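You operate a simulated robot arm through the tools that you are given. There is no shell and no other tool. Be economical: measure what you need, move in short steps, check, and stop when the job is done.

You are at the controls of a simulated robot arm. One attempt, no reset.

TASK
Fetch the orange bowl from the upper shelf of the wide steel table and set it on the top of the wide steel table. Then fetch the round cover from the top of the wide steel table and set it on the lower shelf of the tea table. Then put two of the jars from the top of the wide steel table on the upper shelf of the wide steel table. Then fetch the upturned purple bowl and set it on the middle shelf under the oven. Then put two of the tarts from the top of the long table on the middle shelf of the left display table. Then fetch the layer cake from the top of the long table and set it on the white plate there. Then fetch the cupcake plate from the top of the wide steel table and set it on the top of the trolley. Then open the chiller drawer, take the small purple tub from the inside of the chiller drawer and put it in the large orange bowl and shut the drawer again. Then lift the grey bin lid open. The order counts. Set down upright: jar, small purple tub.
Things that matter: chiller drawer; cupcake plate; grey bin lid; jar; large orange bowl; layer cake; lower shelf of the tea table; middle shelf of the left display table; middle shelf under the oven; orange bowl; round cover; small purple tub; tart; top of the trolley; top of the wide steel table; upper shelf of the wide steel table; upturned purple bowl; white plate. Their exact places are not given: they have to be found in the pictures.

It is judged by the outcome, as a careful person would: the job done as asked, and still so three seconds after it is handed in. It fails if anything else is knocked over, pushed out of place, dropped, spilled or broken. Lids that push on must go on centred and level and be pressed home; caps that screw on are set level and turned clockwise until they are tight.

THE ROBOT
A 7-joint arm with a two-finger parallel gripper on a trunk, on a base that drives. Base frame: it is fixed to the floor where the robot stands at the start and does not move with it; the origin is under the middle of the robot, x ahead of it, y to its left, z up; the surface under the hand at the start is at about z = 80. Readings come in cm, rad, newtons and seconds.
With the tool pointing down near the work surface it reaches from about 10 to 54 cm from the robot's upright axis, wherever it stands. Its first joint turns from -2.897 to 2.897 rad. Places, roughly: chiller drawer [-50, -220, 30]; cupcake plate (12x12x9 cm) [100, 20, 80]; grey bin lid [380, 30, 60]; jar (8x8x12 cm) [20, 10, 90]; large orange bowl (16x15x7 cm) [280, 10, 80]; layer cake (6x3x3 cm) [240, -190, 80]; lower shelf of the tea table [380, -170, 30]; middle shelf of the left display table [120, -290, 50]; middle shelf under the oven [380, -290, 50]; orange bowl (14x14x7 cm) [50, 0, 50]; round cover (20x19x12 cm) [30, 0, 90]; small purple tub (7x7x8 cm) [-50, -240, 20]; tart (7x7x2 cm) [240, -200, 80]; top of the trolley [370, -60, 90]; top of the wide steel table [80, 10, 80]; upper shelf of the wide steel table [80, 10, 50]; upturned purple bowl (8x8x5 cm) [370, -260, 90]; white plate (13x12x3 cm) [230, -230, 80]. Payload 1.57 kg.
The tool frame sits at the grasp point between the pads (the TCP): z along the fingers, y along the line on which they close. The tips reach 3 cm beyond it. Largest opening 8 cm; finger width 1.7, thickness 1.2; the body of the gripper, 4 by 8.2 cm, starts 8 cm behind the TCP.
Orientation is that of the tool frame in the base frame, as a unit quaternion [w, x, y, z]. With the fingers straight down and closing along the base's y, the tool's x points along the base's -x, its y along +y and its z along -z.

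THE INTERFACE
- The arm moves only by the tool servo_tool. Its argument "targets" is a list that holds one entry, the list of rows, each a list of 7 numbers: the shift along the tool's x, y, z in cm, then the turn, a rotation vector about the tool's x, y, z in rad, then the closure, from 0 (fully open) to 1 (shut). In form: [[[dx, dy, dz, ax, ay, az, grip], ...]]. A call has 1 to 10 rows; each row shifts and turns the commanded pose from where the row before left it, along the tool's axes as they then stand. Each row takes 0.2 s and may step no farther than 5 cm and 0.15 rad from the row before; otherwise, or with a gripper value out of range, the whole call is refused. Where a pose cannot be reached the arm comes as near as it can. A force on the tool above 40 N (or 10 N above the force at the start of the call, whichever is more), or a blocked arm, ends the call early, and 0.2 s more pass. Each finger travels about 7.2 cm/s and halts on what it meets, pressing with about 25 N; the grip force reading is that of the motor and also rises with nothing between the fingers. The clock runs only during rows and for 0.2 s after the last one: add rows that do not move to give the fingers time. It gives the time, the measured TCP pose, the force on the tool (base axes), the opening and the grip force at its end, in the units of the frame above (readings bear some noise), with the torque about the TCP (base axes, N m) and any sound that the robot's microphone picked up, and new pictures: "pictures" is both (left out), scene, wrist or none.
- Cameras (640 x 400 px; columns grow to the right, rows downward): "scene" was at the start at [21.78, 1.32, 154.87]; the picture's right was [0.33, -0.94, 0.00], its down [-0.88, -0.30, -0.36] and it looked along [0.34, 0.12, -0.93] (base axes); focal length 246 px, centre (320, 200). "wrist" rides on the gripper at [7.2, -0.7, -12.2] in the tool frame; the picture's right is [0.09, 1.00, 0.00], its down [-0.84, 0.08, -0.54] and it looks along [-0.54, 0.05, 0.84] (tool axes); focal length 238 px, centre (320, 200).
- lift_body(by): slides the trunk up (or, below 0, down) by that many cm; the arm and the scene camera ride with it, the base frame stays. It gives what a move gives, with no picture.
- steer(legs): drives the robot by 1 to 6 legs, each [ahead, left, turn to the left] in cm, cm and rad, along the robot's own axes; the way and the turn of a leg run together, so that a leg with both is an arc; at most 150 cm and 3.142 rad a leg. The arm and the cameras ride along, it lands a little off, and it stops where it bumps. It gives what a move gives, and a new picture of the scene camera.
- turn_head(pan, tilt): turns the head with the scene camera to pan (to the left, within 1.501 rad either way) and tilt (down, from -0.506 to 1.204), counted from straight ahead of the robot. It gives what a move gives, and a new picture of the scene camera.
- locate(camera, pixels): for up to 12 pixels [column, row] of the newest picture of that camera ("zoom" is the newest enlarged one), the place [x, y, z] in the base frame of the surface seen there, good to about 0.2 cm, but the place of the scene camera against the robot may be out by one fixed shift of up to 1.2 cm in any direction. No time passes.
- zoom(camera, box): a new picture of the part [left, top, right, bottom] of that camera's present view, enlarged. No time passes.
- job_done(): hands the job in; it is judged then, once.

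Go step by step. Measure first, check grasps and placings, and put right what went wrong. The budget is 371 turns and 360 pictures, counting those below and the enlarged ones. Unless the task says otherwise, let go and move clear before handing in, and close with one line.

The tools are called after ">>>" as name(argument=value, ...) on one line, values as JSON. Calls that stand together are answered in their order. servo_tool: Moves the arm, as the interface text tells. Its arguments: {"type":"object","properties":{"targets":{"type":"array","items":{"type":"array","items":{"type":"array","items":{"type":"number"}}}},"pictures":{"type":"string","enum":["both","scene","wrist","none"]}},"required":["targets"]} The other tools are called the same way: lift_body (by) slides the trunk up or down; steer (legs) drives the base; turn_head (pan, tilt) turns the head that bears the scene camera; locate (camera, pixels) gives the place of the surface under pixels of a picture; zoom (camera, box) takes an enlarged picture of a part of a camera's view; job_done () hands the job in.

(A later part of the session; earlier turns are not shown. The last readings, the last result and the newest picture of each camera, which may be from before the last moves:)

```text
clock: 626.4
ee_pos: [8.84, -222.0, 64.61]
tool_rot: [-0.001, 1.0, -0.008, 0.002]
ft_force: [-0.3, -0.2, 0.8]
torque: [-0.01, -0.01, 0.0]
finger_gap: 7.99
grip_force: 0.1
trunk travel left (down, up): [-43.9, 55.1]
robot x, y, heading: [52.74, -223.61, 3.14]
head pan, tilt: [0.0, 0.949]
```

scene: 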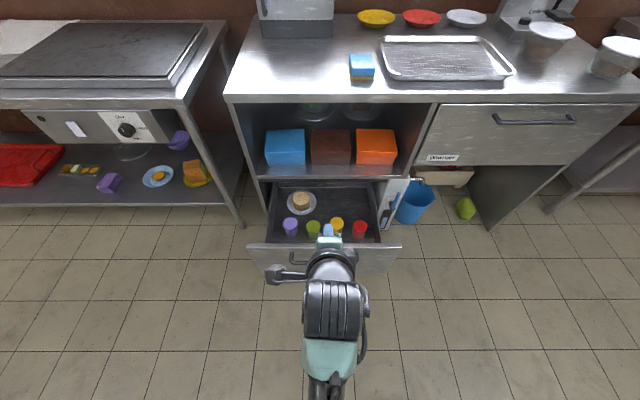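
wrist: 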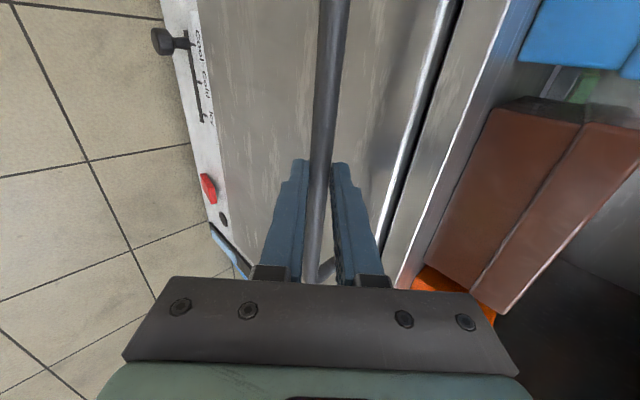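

>>> steer(legs=[[0, 14.8, 0], [34.3, 0, 0]])

>>> lift_body(by=-20)

>>> servo_tool(targets=[[[0, 0, 0, 0, 0, 0, 0]]], pictures="wrist")

```text
clock: 629.6
ee_pos: [-25.59, -236.45, 64.49]
tool_rot: [0.0, 1.0, -0.009, 0.001]
ft_force: [0.0, -0.6, 0.3]
torque: [-0.04, 0.0, 0.02]
finger_gap: 8.02
grip_force: 0.1
trunk travel left (down, up): [-43.9, 55.1]
robot x, y, heading: [18.88, -238.12, 3.136]
head pan, tilt: [0.0, 0.949]
```

scene: 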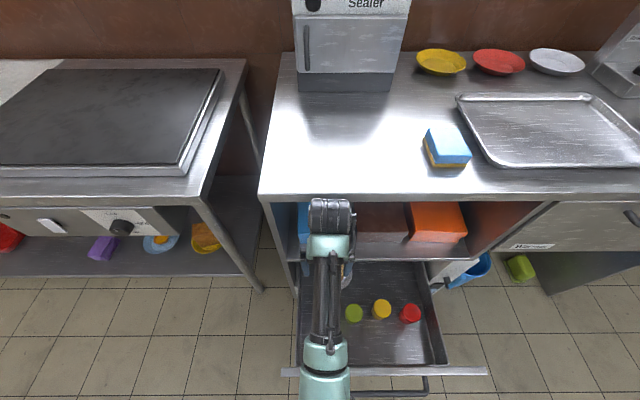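

```text
clock: 631.8
ee_pos: [-25.62, -236.45, 44.37]
tool_rot: [0.0, 1.0, -0.009, 0.001]
ft_force: [0.8, 0.2, 0.0]
torque: [0.02, 0.01, -0.01]
finger_gap: 8.01
grip_force: 0.0
trunk travel left (down, up): [-23.9, 75.1]
robot x, y, heading: [18.45, -238.5, 3.135]
head pan, tilt: [0.0, 0.949]
```

```text
clock: 632.2
ee_pos: [-25.65, -236.38, 44.46]
tool_rot: [0.0, 1.0, -0.009, 0.001]
ft_force: [-0.2, 0.4, -1.1]
torque: [0.0, 0.0, 0.01]
finger_gap: 8.0
grip_force: 0.0
trunk travel left (down, up): [-23.9, 75.1]
robot x, y, heading: [18.47, -238.09, 3.136]
head pan, tilt: [0.0, 0.949]
```

wrist: 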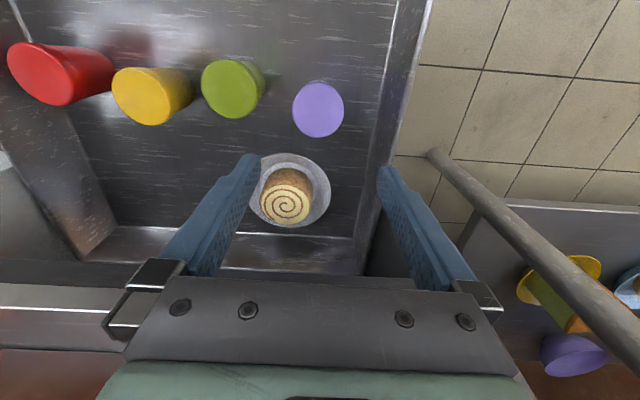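

>>> locate(camera="wrist", pixels=[[318, 110], [293, 110], [343, 110], [318, 84], [318, 135], [262, 95], [260, 80], [290, 200]])

```text
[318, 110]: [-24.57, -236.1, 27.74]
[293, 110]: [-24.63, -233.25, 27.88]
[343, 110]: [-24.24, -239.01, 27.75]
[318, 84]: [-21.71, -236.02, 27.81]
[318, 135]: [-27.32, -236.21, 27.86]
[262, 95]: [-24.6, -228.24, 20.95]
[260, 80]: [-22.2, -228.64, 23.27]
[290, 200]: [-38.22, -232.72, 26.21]
```

>>> servo_tool(targets=[[[1.1, -0.3, 0, 0, 0, 0, 0], [0, 0, 0, 0, 0, 0, 0]]], pictures="none")

>>> lift_body(by=-12)

>>> servo_tool(targets=[[[0, 0, 0, 0, 0, 0, 0]]], pictures="wrist")

```text
clock: 632.8
ee_pos: [-24.37, -236.1, 44.44]
tool_rot: [0.0, 1.0, -0.008, 0.0]
ft_force: [0.2, 0.6, -0.3]
torque: [0.0, 0.02, -0.01]
finger_gap: 8.0
grip_force: 0.0
trunk travel left (down, up): [-23.9, 75.1]
robot x, y, heading: [18.28, -238.11, 3.137]
head pan, tilt: [0.0, 0.949]
```

```text
clock: 634.3
ee_pos: [-25.66, -236.14, 34.89]
tool_rot: [-0.001, 1.0, -0.009, -0.028]
ft_force: [-0.2, 0.3, -0.3]
torque: [0.01, 0.04, -0.01]
finger_gap: 8.04
grip_force: 0.0
trunk travel left (down, up): [-11.9, 87.1]
robot x, y, heading: [18.56, -238.38, 3.139]
head pan, tilt: [0.0, 0.949]
```

```text
clock: 634.9
ee_pos: [-26.47, -236.12, 35.43]
tool_rot: [-0.002, 0.999, -0.009, -0.043]
ft_force: [0.5, -1.0, -0.3]
torque: [-0.03, 0.01, -0.02]
finger_gap: 8.0
grip_force: 0.0
trunk travel left (down, up): [-11.9, 87.1]
robot x, y, heading: [18.65, -238.27, 3.134]
head pan, tilt: [0.0, 0.949]
stopped in row 1: the arm was blocked; the commanded pose is now the measured one
```

wrist: 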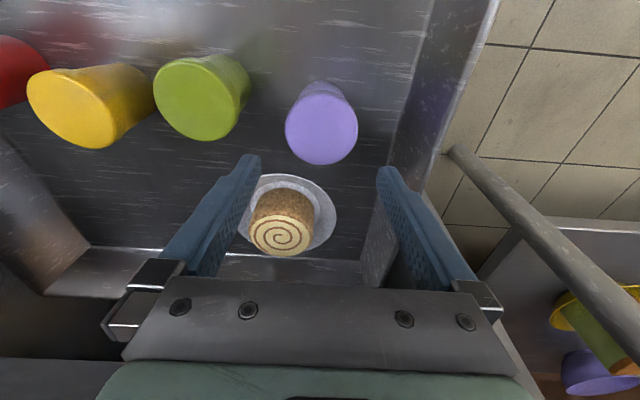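

Part of the arm touched the drawer front. Raise the trunk again and instead reach down with the arm.

>>> lift_body(by=32)

>>> servo_tool(targets=[[[0, 0, 0, 0, 0.075, 0, 0], [2, 0, 0, 0, 0, 0, 0], [0, 0, 4, 0, 0, 0, 0], [0, 0, 4, 0, 0, 0, 0], [0, 0, 4, 0, 0, 0, 0], [0, 0, 4, 0, 0, 0, 0], [0, 0, 0, 0, 0, 0, 0]]], pictures="both")

```text
clock: 638.0
ee_pos: [-25.77, -236.12, 66.07]
tool_rot: [-0.001, 1.0, -0.008, -0.023]
ft_force: [-0.4, 0.0, -1.6]
torque: [0.01, -0.03, 0.02]
finger_gap: 8.02
grip_force: 0.0
trunk travel left (down, up): [-43.9, 55.1]
robot x, y, heading: [18.64, -238.42, 3.134]
head pan, tilt: [0.0, 0.949]
```

```text
clock: 639.6
ee_pos: [-23.22, -236.24, 50.25]
tool_rot: [-0.001, 1.0, -0.009, 0.013]
ft_force: [-0.9, -0.2, 0.3]
torque: [-0.03, 0.0, -0.04]
finger_gap: 8.01
grip_force: 0.2
out of reach, approached as far as the arm can: row 1
trunk travel left (down, up): [-43.9, 55.1]
robot x, y, heading: [18.64, -238.13, 3.137]
head pan, tilt: [0.0, 0.949]
```

scene: 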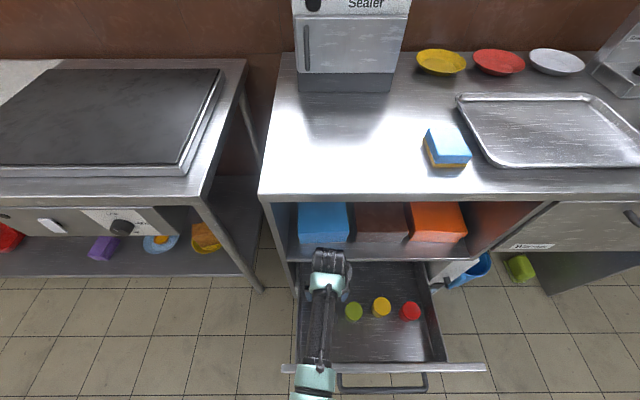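
wrist: 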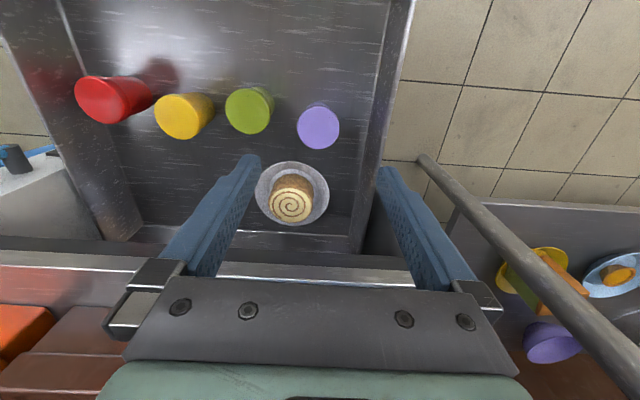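

>>> locate(camera="wrist", pixels=[[318, 128], [298, 128], [339, 128], [318, 107], [318, 149], [250, 108]])

>>> locate(camera="scene", pixels=[[440, 367], [310, 369], [320, 345], [313, 395]])

```text
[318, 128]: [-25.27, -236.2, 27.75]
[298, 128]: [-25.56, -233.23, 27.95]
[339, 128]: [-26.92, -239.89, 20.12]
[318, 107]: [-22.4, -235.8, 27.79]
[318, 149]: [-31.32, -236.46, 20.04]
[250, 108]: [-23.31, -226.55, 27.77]
```

```text
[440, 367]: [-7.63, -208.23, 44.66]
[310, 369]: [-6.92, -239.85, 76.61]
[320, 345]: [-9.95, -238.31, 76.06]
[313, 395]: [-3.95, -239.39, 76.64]
```

>>> servo_tool(targets=[[[-2.0, 0, 0, 0, -0.026, 0, 0], [0, 0, 4, 0, 0, 0, 0], [0, 0, 4, 0, 0, 0, 0], [0, 0, 0, 0, 0, 0, 0]]], pictures="none")

>>> lift_body(by=-8)

>>> servo_tool(targets=[[[0, 0, 0, 0, 0, 0, 0]]], pictures="wrist")

>>> locate(camera="wrist", pixels=[[318, 128], [318, 100], [290, 125], [345, 125], [318, 150]])

```text
clock: 640.6
ee_pos: [-25.59, -236.14, 42.14]
tool_rot: [-0.001, 1.0, -0.009, 0.001]
ft_force: [-0.5, 0.1, -0.1]
torque: [0.02, 0.02, -0.04]
finger_gap: 8.0
grip_force: 0.0
trunk travel left (down, up): [-43.9, 55.1]
robot x, y, heading: [18.75, -238.37, 3.136]
head pan, tilt: [0.0, 0.949]
```

```text
clock: 641.8
ee_pos: [-25.36, -236.1, 34.12]
tool_rot: [-0.001, 1.0, -0.009, 0.001]
ft_force: [0.1, -0.5, -0.3]
torque: [-0.01, 0.02, 0.03]
finger_gap: 8.01
grip_force: 0.1
trunk travel left (down, up): [-35.9, 63.1]
robot x, y, heading: [18.72, -238.06, 3.133]
head pan, tilt: [0.0, 0.949]
```

```text
clock: 642.2
ee_pos: [-25.42, -236.03, 34.14]
tool_rot: [-0.001, 1.0, -0.008, 0.002]
ft_force: [-0.6, -0.4, -0.2]
torque: [0.03, 0.01, 0.01]
finger_gap: 8.01
grip_force: 0.1
trunk travel left (down, up): [-35.9, 63.1]
robot x, y, heading: [18.46, -238.09, 3.137]
head pan, tilt: [0.0, 0.949]
```

wrist: 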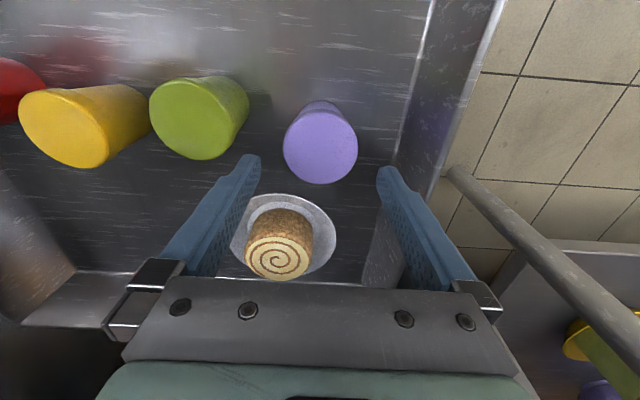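

```text
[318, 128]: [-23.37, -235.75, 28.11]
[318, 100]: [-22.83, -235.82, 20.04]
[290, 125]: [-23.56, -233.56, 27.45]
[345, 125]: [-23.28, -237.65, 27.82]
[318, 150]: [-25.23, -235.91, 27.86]
```

>>> lift_body(by=-6.8)

>>> servo_tool(targets=[[[0.3, 0, 0, 0, 0, 0, 0.1], [0, 0, 0, 0, 0, 0, 0.3], [0, 0, 0, 0, 0, 0, 0.5], [0, 0, 0, 0, 0, 0, 0.7], [0, 0, 0, 0, 0, 0, 1], [0, 0, 0, 0, 0, 0, 1]]], pictures="wrist")

```text
clock: 643.3
ee_pos: [-25.6, -236.07, 27.36]
tool_rot: [-0.002, 1.0, -0.009, 0.0]
ft_force: [0.0, 0.2, -0.4]
torque: [-0.04, -0.01, -0.04]
finger_gap: 7.98
grip_force: 0.1
trunk travel left (down, up): [-29.1, 69.9]
robot x, y, heading: [19.03, -238.24, 3.143]
head pan, tilt: [0.0, 0.949]
```

```text
clock: 644.7
ee_pos: [-25.22, -235.96, 27.29]
tool_rot: [0.0, 1.0, -0.008, 0.0]
ft_force: [0.2, -0.2, -0.1]
torque: [0.01, -0.02, 0.02]
finger_gap: 6.1
grip_force: 24.8
trunk travel left (down, up): [-29.1, 69.9]
robot x, y, heading: [18.84, -238.2, 3.136]
head pan, tilt: [0.0, 0.949]
```

wrist: 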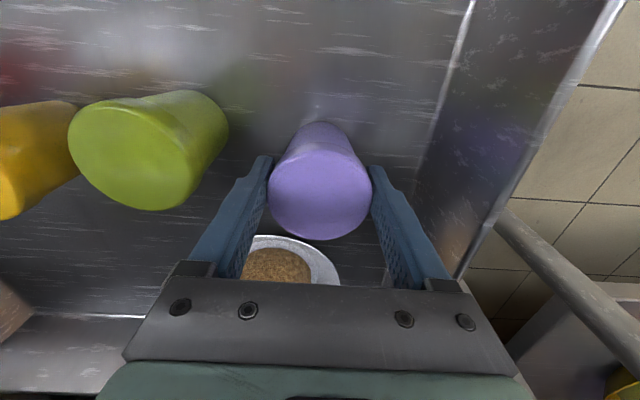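

Tub gripped. Raise straight up.

>>> lift_body(by=38)

>>> servo_tool(targets=[[[0, 0, 0, 0, 0, 0, 1]]], pictures="wrist")

>>> steer(legs=[[-36, 0, 0]])

```text
clock: 648.4
ee_pos: [-25.31, -236.09, 65.25]
tool_rot: [-0.002, 1.0, -0.009, 0.001]
ft_force: [-0.6, 0.1, -1.9]
torque: [0.01, -0.02, -0.02]
finger_gap: 6.07
grip_force: 24.9
trunk travel left (down, up): [-67.1, 31.9]
robot x, y, heading: [18.63, -237.98, 3.139]
head pan, tilt: [0.0, 0.949]
```

```text
clock: 648.8
ee_pos: [-25.18, -236.14, 65.26]
tool_rot: [0.0, 1.0, -0.008, 0.001]
ft_force: [0.7, -0.6, -1.1]
torque: [0.01, -0.04, 0.01]
finger_gap: 6.1
grip_force: 25.5
trunk travel left (down, up): [-67.1, 31.9]
robot x, y, heading: [18.5, -238.71, 3.14]
head pan, tilt: [0.0, 0.949]
```

wrist: 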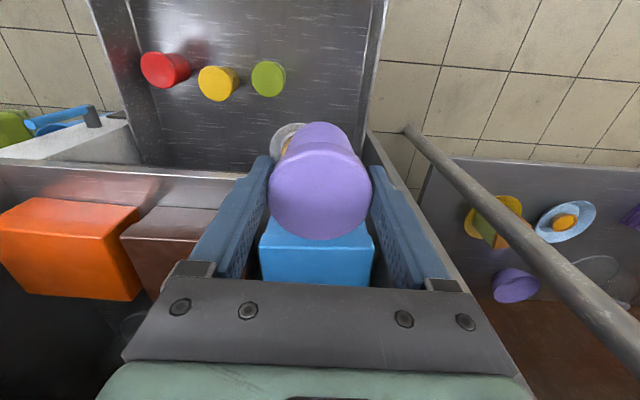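

```text
clock: 651.1
ee_pos: [11.37, -236.75, 65.23]
tool_rot: [-0.002, 1.0, -0.001, 0.0]
ft_force: [0.3, -0.6, -1.8]
torque: [0.0, -0.01, -0.02]
finger_gap: 6.09
grip_force: 25.5
trunk travel left (down, up): [-67.1, 31.9]
robot x, y, heading: [54.89, -238.03, -3.131]
head pan, tilt: [0.0, 0.949]
```

scene: 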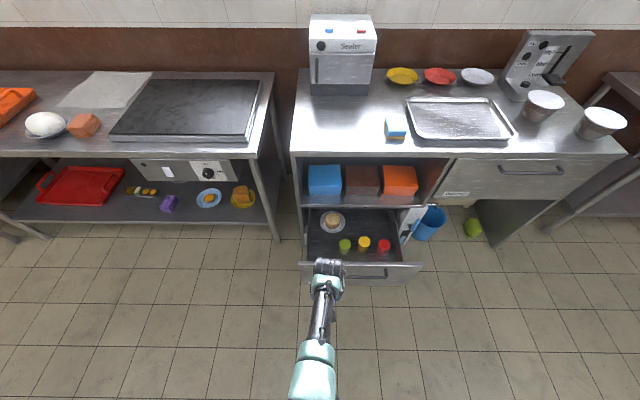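

The tub is out. Carry it toward the large orange bowl on the second table.

>>> lift_body(by=31)

>>> steer(legs=[[0, 0, -1.58], [140, 0, 0], [0, -120, 0], [0, -95, 0]])

>>> turn_head(pan=0, tilt=0.7)

```text
clock: 654.2
ee_pos: [11.26, -236.76, 96.26]
tool_rot: [-0.001, 1.0, 0.0, 0.002]
ft_force: [-0.2, -0.3, -2.3]
torque: [0.03, -0.02, 0.01]
finger_gap: 6.1
grip_force: 25.9
trunk travel left (down, up): [-98.1, 0.9]
robot x, y, heading: [55.37, -238.2, -3.124]
head pan, tilt: [0.0, 0.949]
```

```text
clock: 675.3
ee_pos: [278.87, -65.96, 96.28]
tool_rot: [0.0, -0.693, 0.721, -0.001]
ft_force: [-0.1, 0.7, -1.3]
torque: [-0.02, 0.05, 0.01]
finger_gap: 6.09
grip_force: 24.6
trunk travel left (down, up): [-98.1, 0.9]
robot x, y, heading: [276.33, -109.48, 1.546]
head pan, tilt: [0.0, 0.949]
```

scene: 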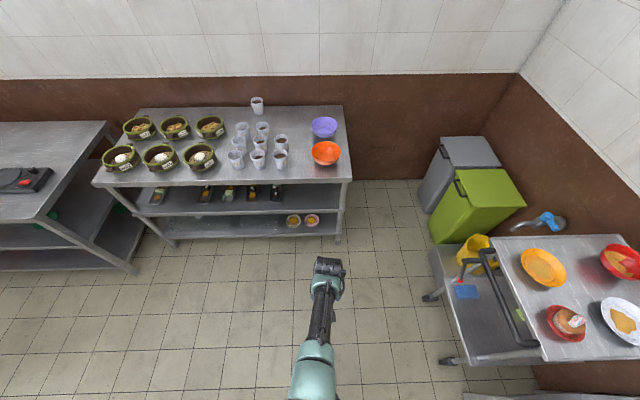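

```text
clock: 676.1
ee_pos: [278.93, -66.03, 96.33]
tool_rot: [-0.001, -0.694, 0.72, -0.001]
ft_force: [0.1, 0.1, -1.6]
torque: [0.02, -0.02, -0.02]
finger_gap: 6.1
grip_force: 24.9
trunk travel left (down, up): [-98.1, 0.9]
robot x, y, heading: [275.63, -109.61, 1.548]
head pan, tilt: [0.0, 0.7]
```

scene: 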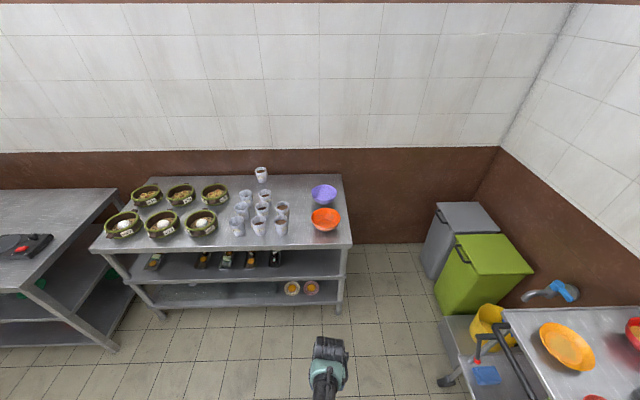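

>>> locate(camera="scene", pixels=[[326, 220], [312, 218], [341, 218], [326, 208], [326, 231], [290, 232], [282, 207], [345, 246], [340, 310], [470, 225], [505, 255], [445, 215]])

>>> zoom(camera="scene", box=[250, 170, 370, 260])

```text
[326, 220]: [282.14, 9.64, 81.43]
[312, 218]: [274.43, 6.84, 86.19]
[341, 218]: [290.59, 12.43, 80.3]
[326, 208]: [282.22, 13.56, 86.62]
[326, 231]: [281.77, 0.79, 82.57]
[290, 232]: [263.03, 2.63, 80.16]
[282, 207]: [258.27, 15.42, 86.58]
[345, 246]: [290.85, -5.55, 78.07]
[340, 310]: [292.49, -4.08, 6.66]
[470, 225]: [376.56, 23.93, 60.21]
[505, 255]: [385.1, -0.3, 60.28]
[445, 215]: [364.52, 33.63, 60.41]
```

```text
4.44 times, centred on (310, 215) of scene
```

zoom: 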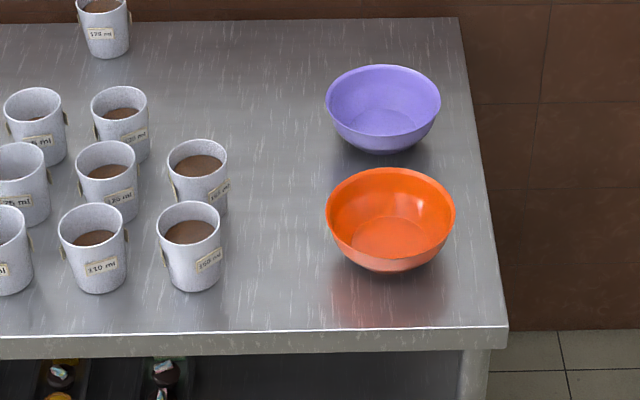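

Bowl centre ≈(282.1,6.4), rim z 86.6, floor z 81.4. Drive in with the tub above it.

>>> steer(legs=[[0, -4, 0.023], [71, 0, 0]])

>>> servo_tool(targets=[[[0, 0, 0, 0, 0, 0, 1]]], pictures="wrist")

```text
clock: 680.4
ee_pos: [281.74, 3.53, 96.27]
tool_rot: [0.0, -0.704, 0.711, -0.001]
ft_force: [0.2, -1.0, -1.1]
torque: [-0.04, 0.0, 0.02]
finger_gap: 6.08
grip_force: 25.0
trunk travel left (down, up): [-98.1, 0.9]
robot x, y, heading: [279.93, -40.35, 1.569]
head pan, tilt: [0.0, 0.7]
```

scene: 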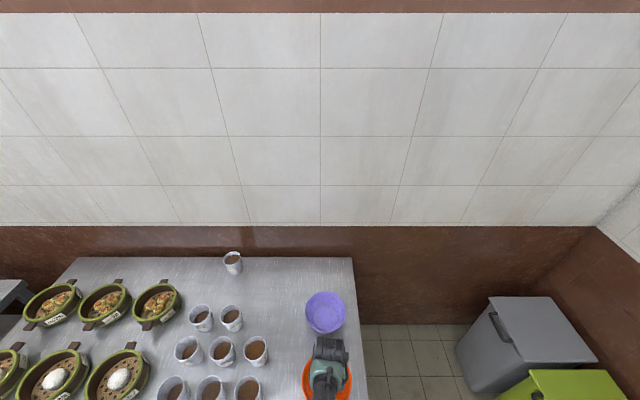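

```text
clock: 680.8
ee_pos: [281.79, 3.58, 96.25]
tool_rot: [0.0, -0.703, 0.711, -0.001]
ft_force: [-0.5, 0.6, -1.7]
torque: [0.0, 0.01, -0.02]
finger_gap: 6.06
grip_force: 25.2
trunk travel left (down, up): [-98.1, 0.9]
robot x, y, heading: [279.98, -40.3, 1.574]
head pan, tilt: [0.0, 0.7]
```

wrist: 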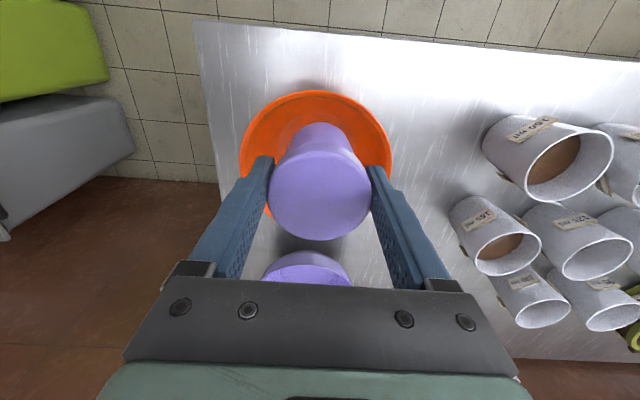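

>>> locate(camera="wrist", pixels=[[244, 150], [388, 150], [316, 93], [260, 110], [375, 112], [290, 120], [350, 118]])

```text
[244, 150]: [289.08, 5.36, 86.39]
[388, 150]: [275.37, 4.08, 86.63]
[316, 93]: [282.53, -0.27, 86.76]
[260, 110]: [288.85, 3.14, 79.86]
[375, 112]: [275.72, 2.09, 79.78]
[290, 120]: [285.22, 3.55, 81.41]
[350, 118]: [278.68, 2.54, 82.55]
```

>>> servo_tool(targets=[[[-1.7, -0.2, 0, 0, 0, 0, 1], [-1.6, -0.2, 0, 0, 0, 0, 1], [0, 0, 0, 0, 0, 0, 1]]], pictures="none")

>>> lift_body(by=-6.8)

>>> servo_tool(targets=[[[0, 0, 0.2, 0, 0, 0, 1], [0, 0, 0.2, 0, 0, 0, 1], [0, 0, 0.2, 0, 0, 0, 1], [0, 0, 0, 0, 0, 0, 1]]], pictures="wrist")

```text
clock: 681.6
ee_pos: [282.21, 6.94, 96.3]
tool_rot: [0.001, -0.703, 0.711, -0.002]
ft_force: [0.3, -0.3, -2.2]
torque: [-0.02, 0.01, 0.05]
finger_gap: 6.09
grip_force: 25.1
trunk travel left (down, up): [-98.1, 0.9]
robot x, y, heading: [279.97, -40.62, 1.572]
head pan, tilt: [0.0, 0.7]
```

```text
clock: 682.6
ee_pos: [282.33, 6.98, 89.56]
tool_rot: [0.0, -0.703, 0.711, -0.001]
ft_force: [0.4, -0.2, -0.3]
torque: [0.01, 0.04, 0.0]
finger_gap: 6.09
grip_force: 25.3
trunk travel left (down, up): [-91.3, 7.7]
robot x, y, heading: [279.98, -40.24, 1.569]
head pan, tilt: [0.0, 0.7]
```

```text
clock: 683.6
ee_pos: [282.2, 6.97, 88.86]
tool_rot: [0.0, -0.703, 0.711, -0.002]
ft_force: [-0.4, 0.1, -1.1]
torque: [-0.03, 0.03, -0.01]
finger_gap: 6.09
grip_force: 25.3
trunk travel left (down, up): [-91.3, 7.7]
robot x, y, heading: [279.62, -40.2, 1.569]
head pan, tilt: [0.0, 0.7]
```

wrist: 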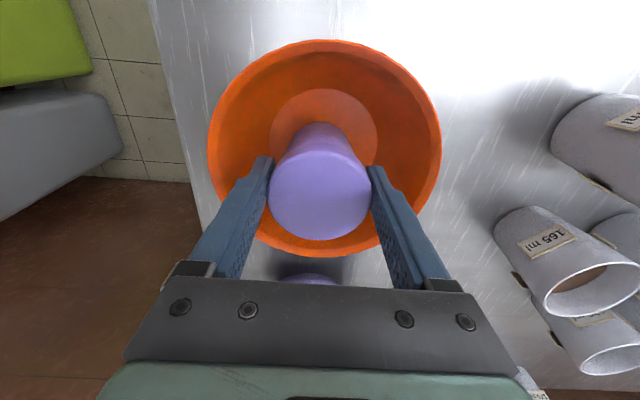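

Centred on the bowl's flat floor. Lower to contact.

>>> servo_tool(targets=[[[0, 0, 0.15, 0, 0, 0, 1], [0, 0, 0.15, 0, 0, 0, 1], [0, 0, 0.15, 0, 0, 0, 1], [0, 0, 0, 0, 0, 0, 1]]], pictures="none")

```text
clock: 684.6
ee_pos: [282.24, 6.97, 88.51]
tool_rot: [0.001, -0.703, 0.711, -0.001]
ft_force: [-0.6, -0.4, 2.8]
torque: [-0.08, -0.01, -0.03]
finger_gap: 6.12
grip_force: 24.5
trunk travel left (down, up): [-91.3, 7.7]
robot x, y, heading: [279.96, -40.42, 1.574]
head pan, tilt: [0.0, 0.7]
```

>>> servo_tool(targets=[[[0, 0, 0, 0, 0, 0, 0.6], [0, 0, 0, 0, 0, 0, 0.12], [0, 0, 0, 0, 0, 0, 0.12], [0, 0, -2, 0, 0, 0, 0.12], [0, 0, -4, 0, 0, 0, 0.1], [0, 0, -4, 0, 0, 0, 0], [0, 0, 0, 0, 0, 0, 0]]], pictures="wrist")

```text
clock: 686.2
ee_pos: [282.03, 6.92, 98.57]
tool_rot: [0.0, -0.703, 0.711, -0.002]
ft_force: [0.0, -0.3, -0.2]
torque: [0.03, 0.01, 0.0]
finger_gap: 8.01
grip_force: 0.1
trunk travel left (down, up): [-91.3, 7.7]
robot x, y, heading: [280.07, -40.16, 1.573]
head pan, tilt: [0.0, 0.7]
```

wrist: 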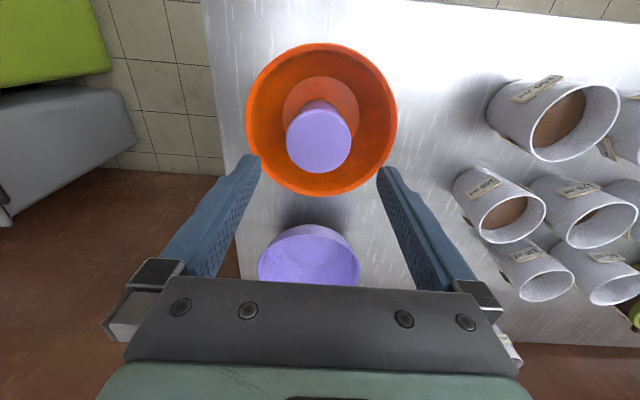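

The tub stands in the bowl. Now return to shut the drawer, pushing its handle bar with closed fingers.

>>> steer(legs=[[-65, 0, 0], [0, 115, 0], [0, 110, 0], [-116, 0, 0], [0, 0, 1.57]])

>>> turn_head(pan=0, tilt=0.9)

```text
clock: 709.6
ee_pos: [9.46, -214.72, 98.46]
tool_rot: [0.0, 1.0, -0.018, 0.002]
ft_force: [-0.1, 0.2, 0.4]
torque: [0.0, 0.04, 0.01]
finger_gap: 8.0
grip_force: 0.0
trunk travel left (down, up): [-91.3, 7.7]
robot x, y, heading: [56.72, -217.77, 3.118]
head pan, tilt: [0.0, 0.7]
```

scene: 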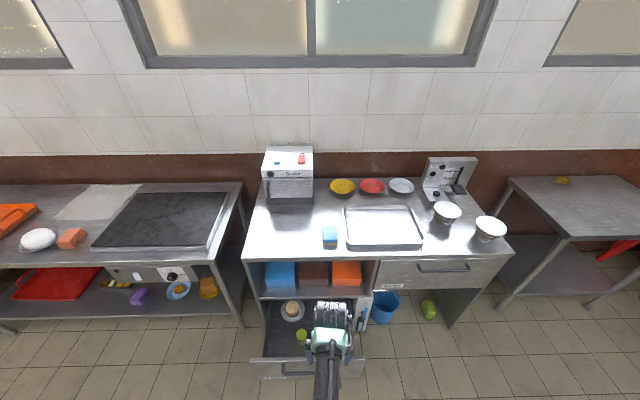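

```text
clock: 710.3
ee_pos: [9.35, -214.66, 98.4]
tool_rot: [0.0, 1.0, -0.017, 0.001]
ft_force: [0.6, -0.2, 0.4]
torque: [0.01, 0.01, -0.02]
finger_gap: 7.98
grip_force: 0.2
trunk travel left (down, up): [-91.3, 7.7]
robot x, y, heading: [56.69, -217.67, 3.117]
head pan, tilt: [0.0, 0.901]
```

scene: 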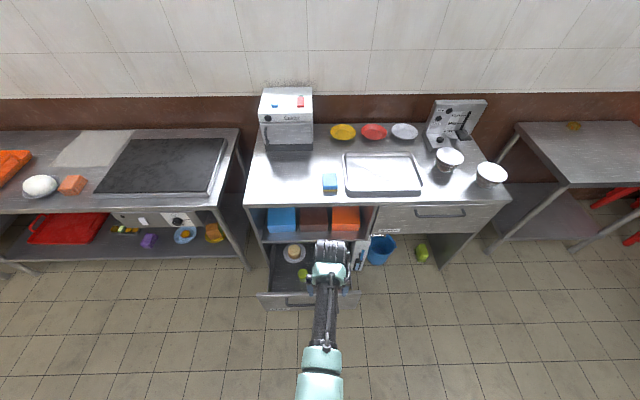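

>>> servo_tool(targets=[[[0, 0, 0, 0, 0, 0, 0.5], [0, 0, 0, 0, 0, 0, 1], [0, 0, 0, 0, 0, 0, 1]]], pictures="none")

>>> steer(legs=[[0, 6, 0.024]])

>>> lift_body(by=-40)

>>> lift_body(by=-16.5)

>>> servo_tool(targets=[[[0, 0, 0, 0, 0, 0, 1]]], pictures="wrist")

```text
clock: 711.1
ee_pos: [9.47, -214.76, 98.34]
tool_rot: [0.0, 1.0, -0.017, 0.002]
ft_force: [0.3, -0.3, 0.8]
torque: [-0.02, -0.01, 0.01]
finger_gap: 0.0
grip_force: 16.9
trunk travel left (down, up): [-91.3, 7.7]
robot x, y, heading: [56.99, -217.99, 3.114]
head pan, tilt: [0.0, 0.901]
```

```text
clock: 712.1
ee_pos: [9.3, -221.72, 98.33]
tool_rot: [-0.001, 1.0, -0.006, 0.001]
ft_force: [-0.3, 0.4, -0.5]
torque: [-0.01, 0.01, -0.01]
finger_gap: 0.0
grip_force: 21.4
trunk travel left (down, up): [-91.3, 7.7]
robot x, y, heading: [56.19, -223.57, -3.14]
head pan, tilt: [0.0, 0.901]
```

scene: 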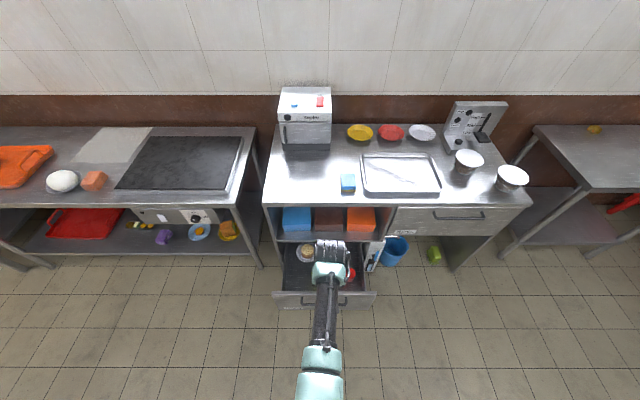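

```text
clock: 715.9
ee_pos: [9.22, -221.85, 58.38]
tool_rot: [0.0, 1.0, -0.006, 0.001]
ft_force: [0.1, -0.5, -0.1]
torque: [-0.01, -0.03, 0.0]
finger_gap: 0.01
grip_force: 21.1
trunk travel left (down, up): [-51.3, 47.7]
robot x, y, heading: [56.75, -224.22, -3.142]
head pan, tilt: [0.0, 0.901]
```

```text
clock: 717.8
ee_pos: [9.29, -221.85, 41.84]
tool_rot: [-0.001, 1.0, -0.005, 0.001]
ft_force: [0.4, 0.2, 0.3]
torque: [-0.03, -0.01, -0.01]
finger_gap: 0.02
grip_force: 21.4
trunk travel left (down, up): [-34.8, 64.2]
robot x, y, heading: [56.73, -223.51, -3.141]
head pan, tilt: [0.0, 0.901]
```

```text
clock: 718.2
ee_pos: [9.33, -221.83, 41.85]
tool_rot: [-0.001, 1.0, -0.006, 0.001]
ft_force: [0.0, -0.6, 0.1]
torque: [0.02, 0.0, 0.01]
finger_gap: 0.0
grip_force: 20.8
trunk travel left (down, up): [-34.8, 64.2]
robot x, y, heading: [56.35, -223.86, -3.141]
head pan, tilt: [0.0, 0.901]
```

wrist: 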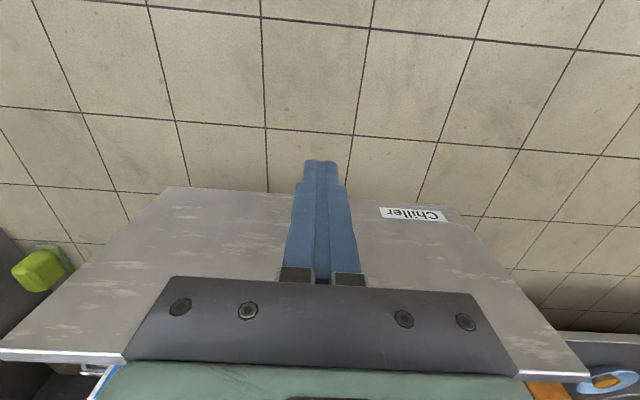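

>>> steer(legs=[[34, 0, 0]])

```text
clock: 720.4
ee_pos: [-24.79, -221.7, 41.94]
tool_rot: [-0.001, 1.0, -0.006, 0.001]
ft_force: [-0.6, 0.1, -0.8]
torque: [-0.01, 0.0, -0.02]
finger_gap: 0.02
grip_force: 21.3
trunk travel left (down, up): [-34.8, 64.2]
robot x, y, heading: [22.31, -223.73, 3.146]
head pan, tilt: [0.0, 0.901]
```

scene: 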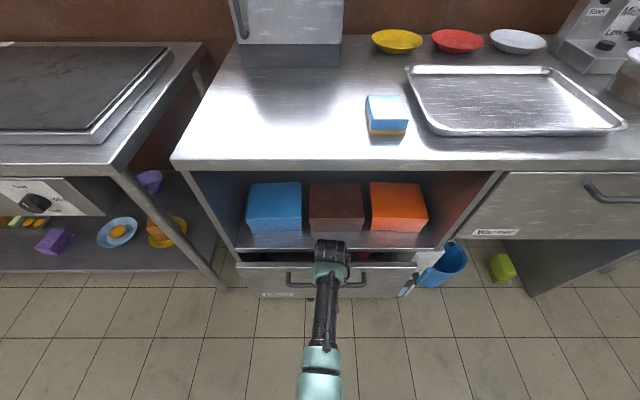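

Nearly shut. Push the remaining ~4.5 cm.

>>> steer(legs=[[5, 0, 0]])

>>> zoom(camera="scene", box=[200, 200, 460, 330])

>>> locate(camera="scene", pixels=[[280, 262], [390, 262], [270, 290], [380, 285]])

```text
clock: 721.5
ee_pos: [-29.17, -221.8, 41.58]
tool_rot: [-0.002, 1.0, -0.006, 0.016]
ft_force: [0.1, 1.2, -0.4]
torque: [-0.01, 0.02, 0.01]
finger_gap: 0.0
grip_force: 21.2
trunk travel left (down, up): [-34.8, 64.2]
robot x, y, heading: [17.25, -224.05, 3.141]
head pan, tilt: [0.0, 0.901]
stopped in leg 1: the force on the tool passed its limit at 44 N (the readings are from after the stop); the commanded pose is now the measured one
```

scene: 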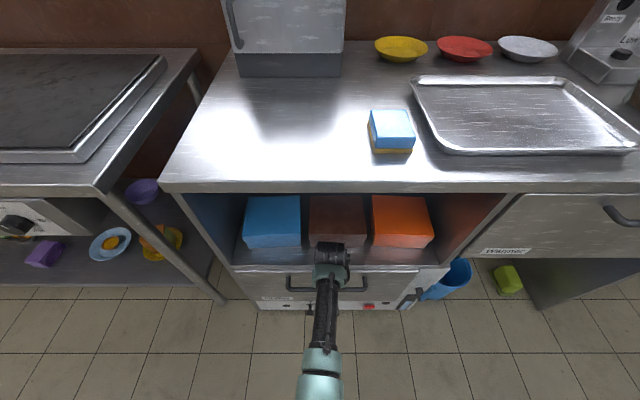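

```text
2.46 times, centred on (330, 265) of scene
```

zoom: 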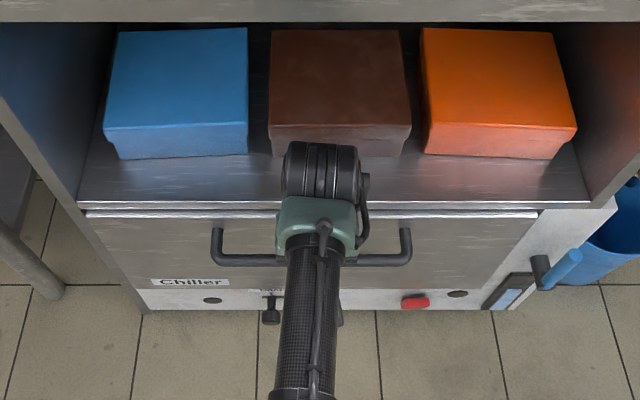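

```text
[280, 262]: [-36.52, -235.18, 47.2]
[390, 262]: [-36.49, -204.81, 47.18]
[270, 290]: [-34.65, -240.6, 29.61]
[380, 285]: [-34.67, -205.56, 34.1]
```

The drawer is shut (face back at x≈-34.7). Back off and head for the grey bin.

>>> steer(legs=[[-28, 0, 0]])

>>> lift_body(by=40)

>>> lift_body(by=20)

>>> servo_tool(targets=[[[4, 0, 0, 0, 0, 0, 0.5], [4, 0, 0, 0, 0, 0, 0], [2, 0, 0, 0, 0, 0, 0], [0, 0, 0, 0, 0, 0, 0]]], pictures="none")

>>> steer(legs=[[0, 0, 3.14], [0, 125, 0], [120, 0, 0], [118, 0, 0], [0, 60, 0]])

```text
clock: 723.5
ee_pos: [-1.58, -221.48, 41.44]
tool_rot: [0.0, 1.0, -0.011, 0.016]
ft_force: [-0.2, -0.2, 0.2]
torque: [0.01, 0.02, 0.02]
finger_gap: 0.03
grip_force: 21.0
trunk travel left (down, up): [-34.8, 64.2]
robot x, y, heading: [44.57, -224.3, 3.131]
head pan, tilt: [0.0, 0.901]
```

scene: 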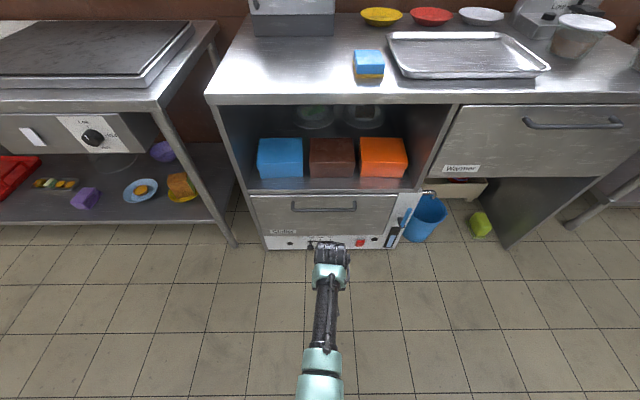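

```text
clock: 727.3
ee_pos: [-1.53, -221.5, 81.41]
tool_rot: [0.0, 1.0, -0.011, 0.015]
ft_force: [-0.1, 0.0, -0.2]
torque: [0.0, -0.03, -0.01]
finger_gap: 0.02
grip_force: 21.1
trunk travel left (down, up): [-74.8, 24.2]
robot x, y, heading: [44.74, -223.8, 3.133]
head pan, tilt: [0.0, 0.901]
```

```text
clock: 729.5
ee_pos: [-1.65, -221.42, 101.43]
tool_rot: [0.0, 1.0, -0.01, 0.016]
ft_force: [-0.4, 0.3, -0.6]
torque: [0.02, 0.0, 0.01]
finger_gap: 0.0
grip_force: 20.5
trunk travel left (down, up): [-94.8, 4.2]
robot x, y, heading: [44.6, -224.15, 3.129]
head pan, tilt: [0.0, 0.901]
```

```text
clock: 730.5
ee_pos: [8.5, -221.66, 102.09]
tool_rot: [-0.001, 1.0, -0.01, 0.016]
ft_force: [0.1, -0.7, 0.3]
torque: [-0.02, -0.03, 0.01]
finger_gap: 7.99
grip_force: 0.0
trunk travel left (down, up): [-94.8, 4.2]
robot x, y, heading: [44.72, -224.03, 3.135]
head pan, tilt: [0.0, 0.901]
```

```text
clock: 758.2
ee_pos: [323.74, -55.1, 102.08]
tool_rot: [-0.016, 0.028, 0.999, 0.0]
ft_force: [-0.2, -0.4, -0.2]
torque: [0.0, -0.02, 0.01]
finger_gap: 8.03
grip_force: 0.1
trunk travel left (down, up): [-94.8, 4.2]
robot x, y, heading: [287.26, -51.5, -0.043]
head pan, tilt: [0.0, 0.901]
```

scene: 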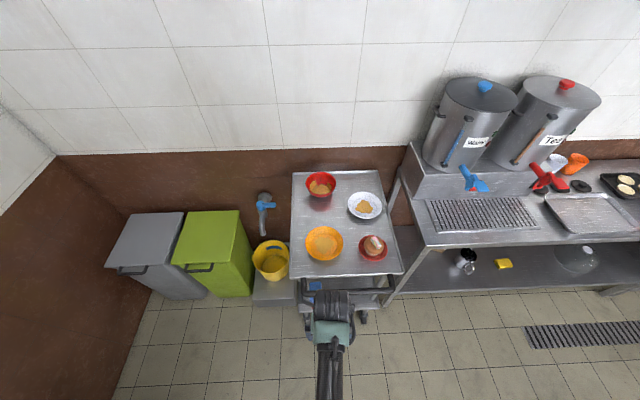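

Now look at the bins from closer: measure lid and handle.

>>> zoom(camera="scene", box=[90, 190, 270, 310])

>>> locate(camera="scene", pixels=[[132, 214], [184, 212], [109, 265], [168, 264], [121, 269], [133, 273], [146, 269], [150, 240], [160, 285], [205, 267], [240, 262], [260, 200]])

```text
3.33 times, centred on (180, 250) of scene
```

zoom: 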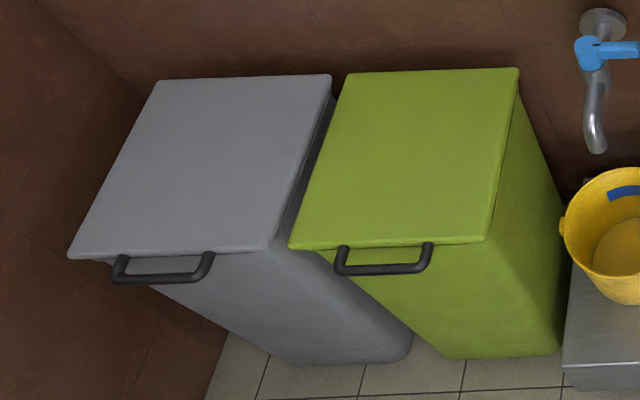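

```text
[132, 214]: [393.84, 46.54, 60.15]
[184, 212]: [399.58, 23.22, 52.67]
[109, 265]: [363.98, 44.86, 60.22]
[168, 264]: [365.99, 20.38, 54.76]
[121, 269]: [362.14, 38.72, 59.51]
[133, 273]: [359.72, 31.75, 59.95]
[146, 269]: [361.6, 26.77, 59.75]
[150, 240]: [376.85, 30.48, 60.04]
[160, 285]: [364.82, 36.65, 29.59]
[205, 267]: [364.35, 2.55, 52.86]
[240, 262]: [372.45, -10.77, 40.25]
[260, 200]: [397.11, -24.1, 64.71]
```

Grey lid: x 364–394, y 20.6–46, top z 60; handle bar at x≈359.7, y 27.5–37.5, z≈59.7; hinge at the wall side. Drive in front of it.

>>> steer(legs=[[0, 10, 0.043], [22, 0, 0], [0, 66, 0]])

>>> turn_head(pan=0.1, tilt=1.0)

```text
clock: 764.0
ee_pos: [346.07, 19.89, 101.98]
tool_rot: [-0.016, 0.006, 1.0, 0.006]
ft_force: [1.1, -1.0, -0.3]
torque: [0.01, 0.03, 0.0]
finger_gap: 7.98
grip_force: 0.1
trunk travel left (down, up): [-94.8, 4.2]
robot x, y, heading: [310.39, 23.05, -0.0]
head pan, tilt: [0.0, 0.901]
stopped in leg 3: the robot was blocked; the commanded pose is now the measured one
```

scene: 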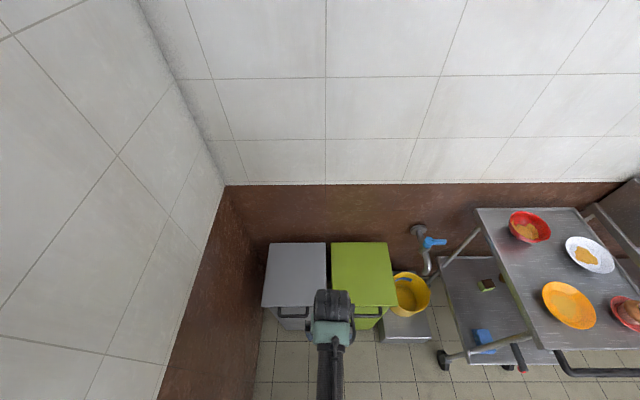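

```text
clock: 764.6
ee_pos: [346.05, 19.9, 102.04]
tool_rot: [-0.016, 0.006, 1.0, 0.007]
ft_force: [0.6, 0.8, -1.2]
torque: [-0.01, -0.01, 0.01]
finger_gap: 8.01
grip_force: 0.1
trunk travel left (down, up): [-94.8, 4.2]
robot x, y, heading: [310.05, 22.89, -0.0]
head pan, tilt: [0.099, 1.0]
```

scene: 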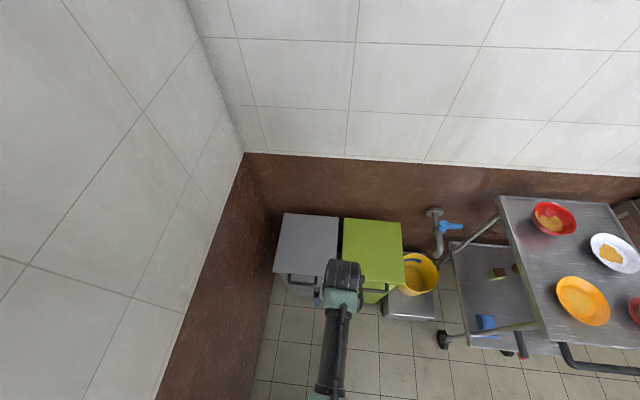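

>>> servo_tool(targets=[[[0, 3.4, 0, 0, 0, 0, 0], [0, 3.4, 0, 0, 0, 0, 0], [0, 3.4, 0, 0, 0, 0, 0], [0, 0, -4, 0, 0, 0, 0], [0, 0, -4, 0, 0, 0, 0], [0, 0, -3, 0, 0, 0, 0], [0, 0, 0, 0, 0, 0, 0]]], pictures="none")

>>> servo_tool(targets=[[[0, 0, 0, 0, -0.14, 0, 0], [0, 0, 0, 0, -0.14, 0, 0], [0, 0, 0, 0, -0.14, 0, 0], [0, 0, 0, 0, -0.14, 0, 0], [0, 0, 0, 0, -0.14, 0, 0], [0, 0, 0, 0, -0.14, 0, 0], [0, 0, 0, 0, -0.14, 0, 0], [0, 0, 0, 0, -0.14, 0, 0], [0, 0, 0, 0, -0.14, 0, 0]]], pictures="none")

```text
clock: 766.2
ee_pos: [346.72, 29.78, 113.14]
tool_rot: [-0.016, 0.006, 1.0, 0.006]
ft_force: [-0.3, 0.4, 0.3]
torque: [0.01, -0.03, -0.01]
finger_gap: 7.96
grip_force: 0.1
trunk travel left (down, up): [-94.8, 4.2]
robot x, y, heading: [309.8, 22.85, -0.003]
head pan, tilt: [0.099, 1.0]
```

```text
clock: 768.2
ee_pos: [346.5, 30.12, 113.17]
tool_rot: [0.576, 0.009, 0.817, 0.003]
ft_force: [-0.6, 0.5, -0.8]
torque: [0.01, -0.02, -0.05]
finger_gap: 8.02
grip_force: 0.1
trunk travel left (down, up): [-94.8, 4.2]
robot x, y, heading: [310.05, 23.08, -0.001]
head pan, tilt: [0.099, 1.0]
```

>>> servo_tool(targets=[[[0, 0, 0, 0, -0.14, 0, 0], [0, 0, 0, 0, 0, 0.15, 0.2], [0, 0, 0, 0, 0, 0.15, 0.4], [0, 0, 0, 0, 0, 0.15, 0.5], [0, 0, 0, 0, 0, 0.15, 0.5], [0, 0, 0, 0, 0, 0.15, 0.5], [0, 0, 0, 0, 0, 0.15, 0.5], [0, 0, 0, 0, 0, 0.15, 0.5], [0, 0, 0, 0, 0, 0.15, 0.5], [0, 0, 0, 0, 0, 0.15, 0.5]]], pictures="none")

>>> servo_tool(targets=[[[0, 0, 0, 0, 0, 0.15, 0.5], [0, 0, 0, 0, 0, 0.07, 0.5], [0, 0, 0, 0, 0, 0, 0.5]]], pictures="none")

>>> lift_body(by=-40)

>>> servo_tool(targets=[[[0, 0, 0, 0, 0, 0, 0.5]]], pictures="both")

```text
clock: 770.5
ee_pos: [346.51, 29.9, 113.07]
tool_rot: [0.492, 0.492, 0.598, 0.397]
ft_force: [0.3, -0.5, 0.1]
torque: [-0.01, -0.02, -0.03]
finger_gap: 4.01
grip_force: 0.1
trunk travel left (down, up): [-94.8, 4.2]
robot x, y, heading: [309.69, 23.01, -0.003]
head pan, tilt: [0.099, 1.0]
```

```text
clock: 771.2
ee_pos: [346.56, 29.92, 113.2]
tool_rot: [0.446, 0.553, 0.542, 0.448]
ft_force: [0.3, 0.4, -0.8]
torque: [0.02, 0.0, 0.01]
finger_gap: 4.01
grip_force: 0.1
trunk travel left (down, up): [-94.8, 4.2]
robot x, y, heading: [309.44, 23.15, -0.001]
head pan, tilt: [0.099, 1.0]
```

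```text
clock: 775.1
ee_pos: [346.43, 30.28, 73.15]
tool_rot: [0.445, 0.555, 0.541, 0.448]
ft_force: [-0.8, -0.2, -0.1]
torque: [0.01, -0.01, 0.02]
finger_gap: 4.0
grip_force: 0.4
trunk travel left (down, up): [-54.8, 44.2]
robot x, y, heading: [310.06, 23.14, -0.002]
head pan, tilt: [0.099, 1.0]
```

```text
clock: 775.5
ee_pos: [346.54, 30.22, 72.95]
tool_rot: [0.446, 0.555, 0.541, 0.448]
ft_force: [0.0, -0.3, 0.3]
torque: [0.01, 0.03, 0.01]
finger_gap: 3.97
grip_force: 0.0
trunk travel left (down, up): [-54.8, 44.2]
robot x, y, heading: [310.12, 22.97, -0.004]
head pan, tilt: [0.099, 1.0]
```

scene: 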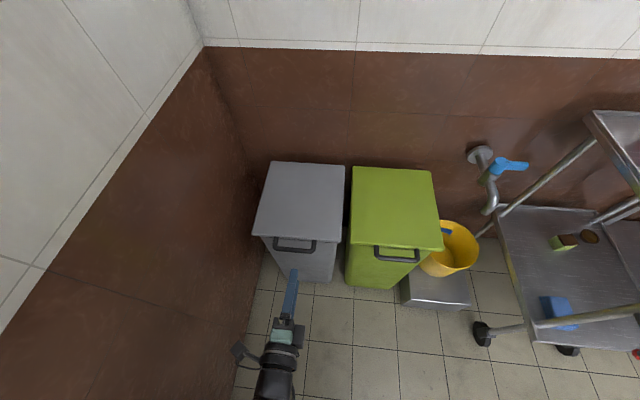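
wrist: 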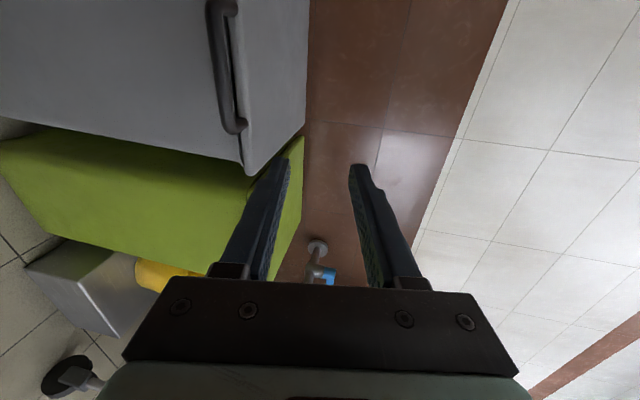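

>>> locate(camera="wrist", pixels=[[220, 60], [228, 100], [236, 128], [213, 10], [245, 165], [260, 60], [306, 20], [305, 135]])

>>> zoom(camera="scene", box=[240, 150, 460, 300])

```text
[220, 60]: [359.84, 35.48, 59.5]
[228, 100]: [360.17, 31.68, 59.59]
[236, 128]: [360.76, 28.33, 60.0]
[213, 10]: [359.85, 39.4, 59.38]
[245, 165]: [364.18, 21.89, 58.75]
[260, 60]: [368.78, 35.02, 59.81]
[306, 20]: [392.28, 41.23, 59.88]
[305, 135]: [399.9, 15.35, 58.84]
```

```text
2.67 times, centred on (350, 225) of scene
```

zoom: 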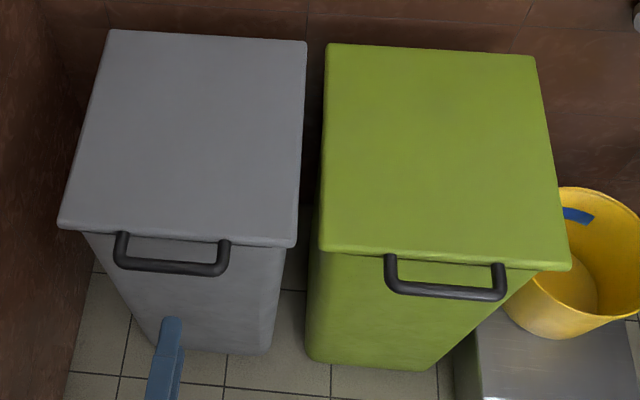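

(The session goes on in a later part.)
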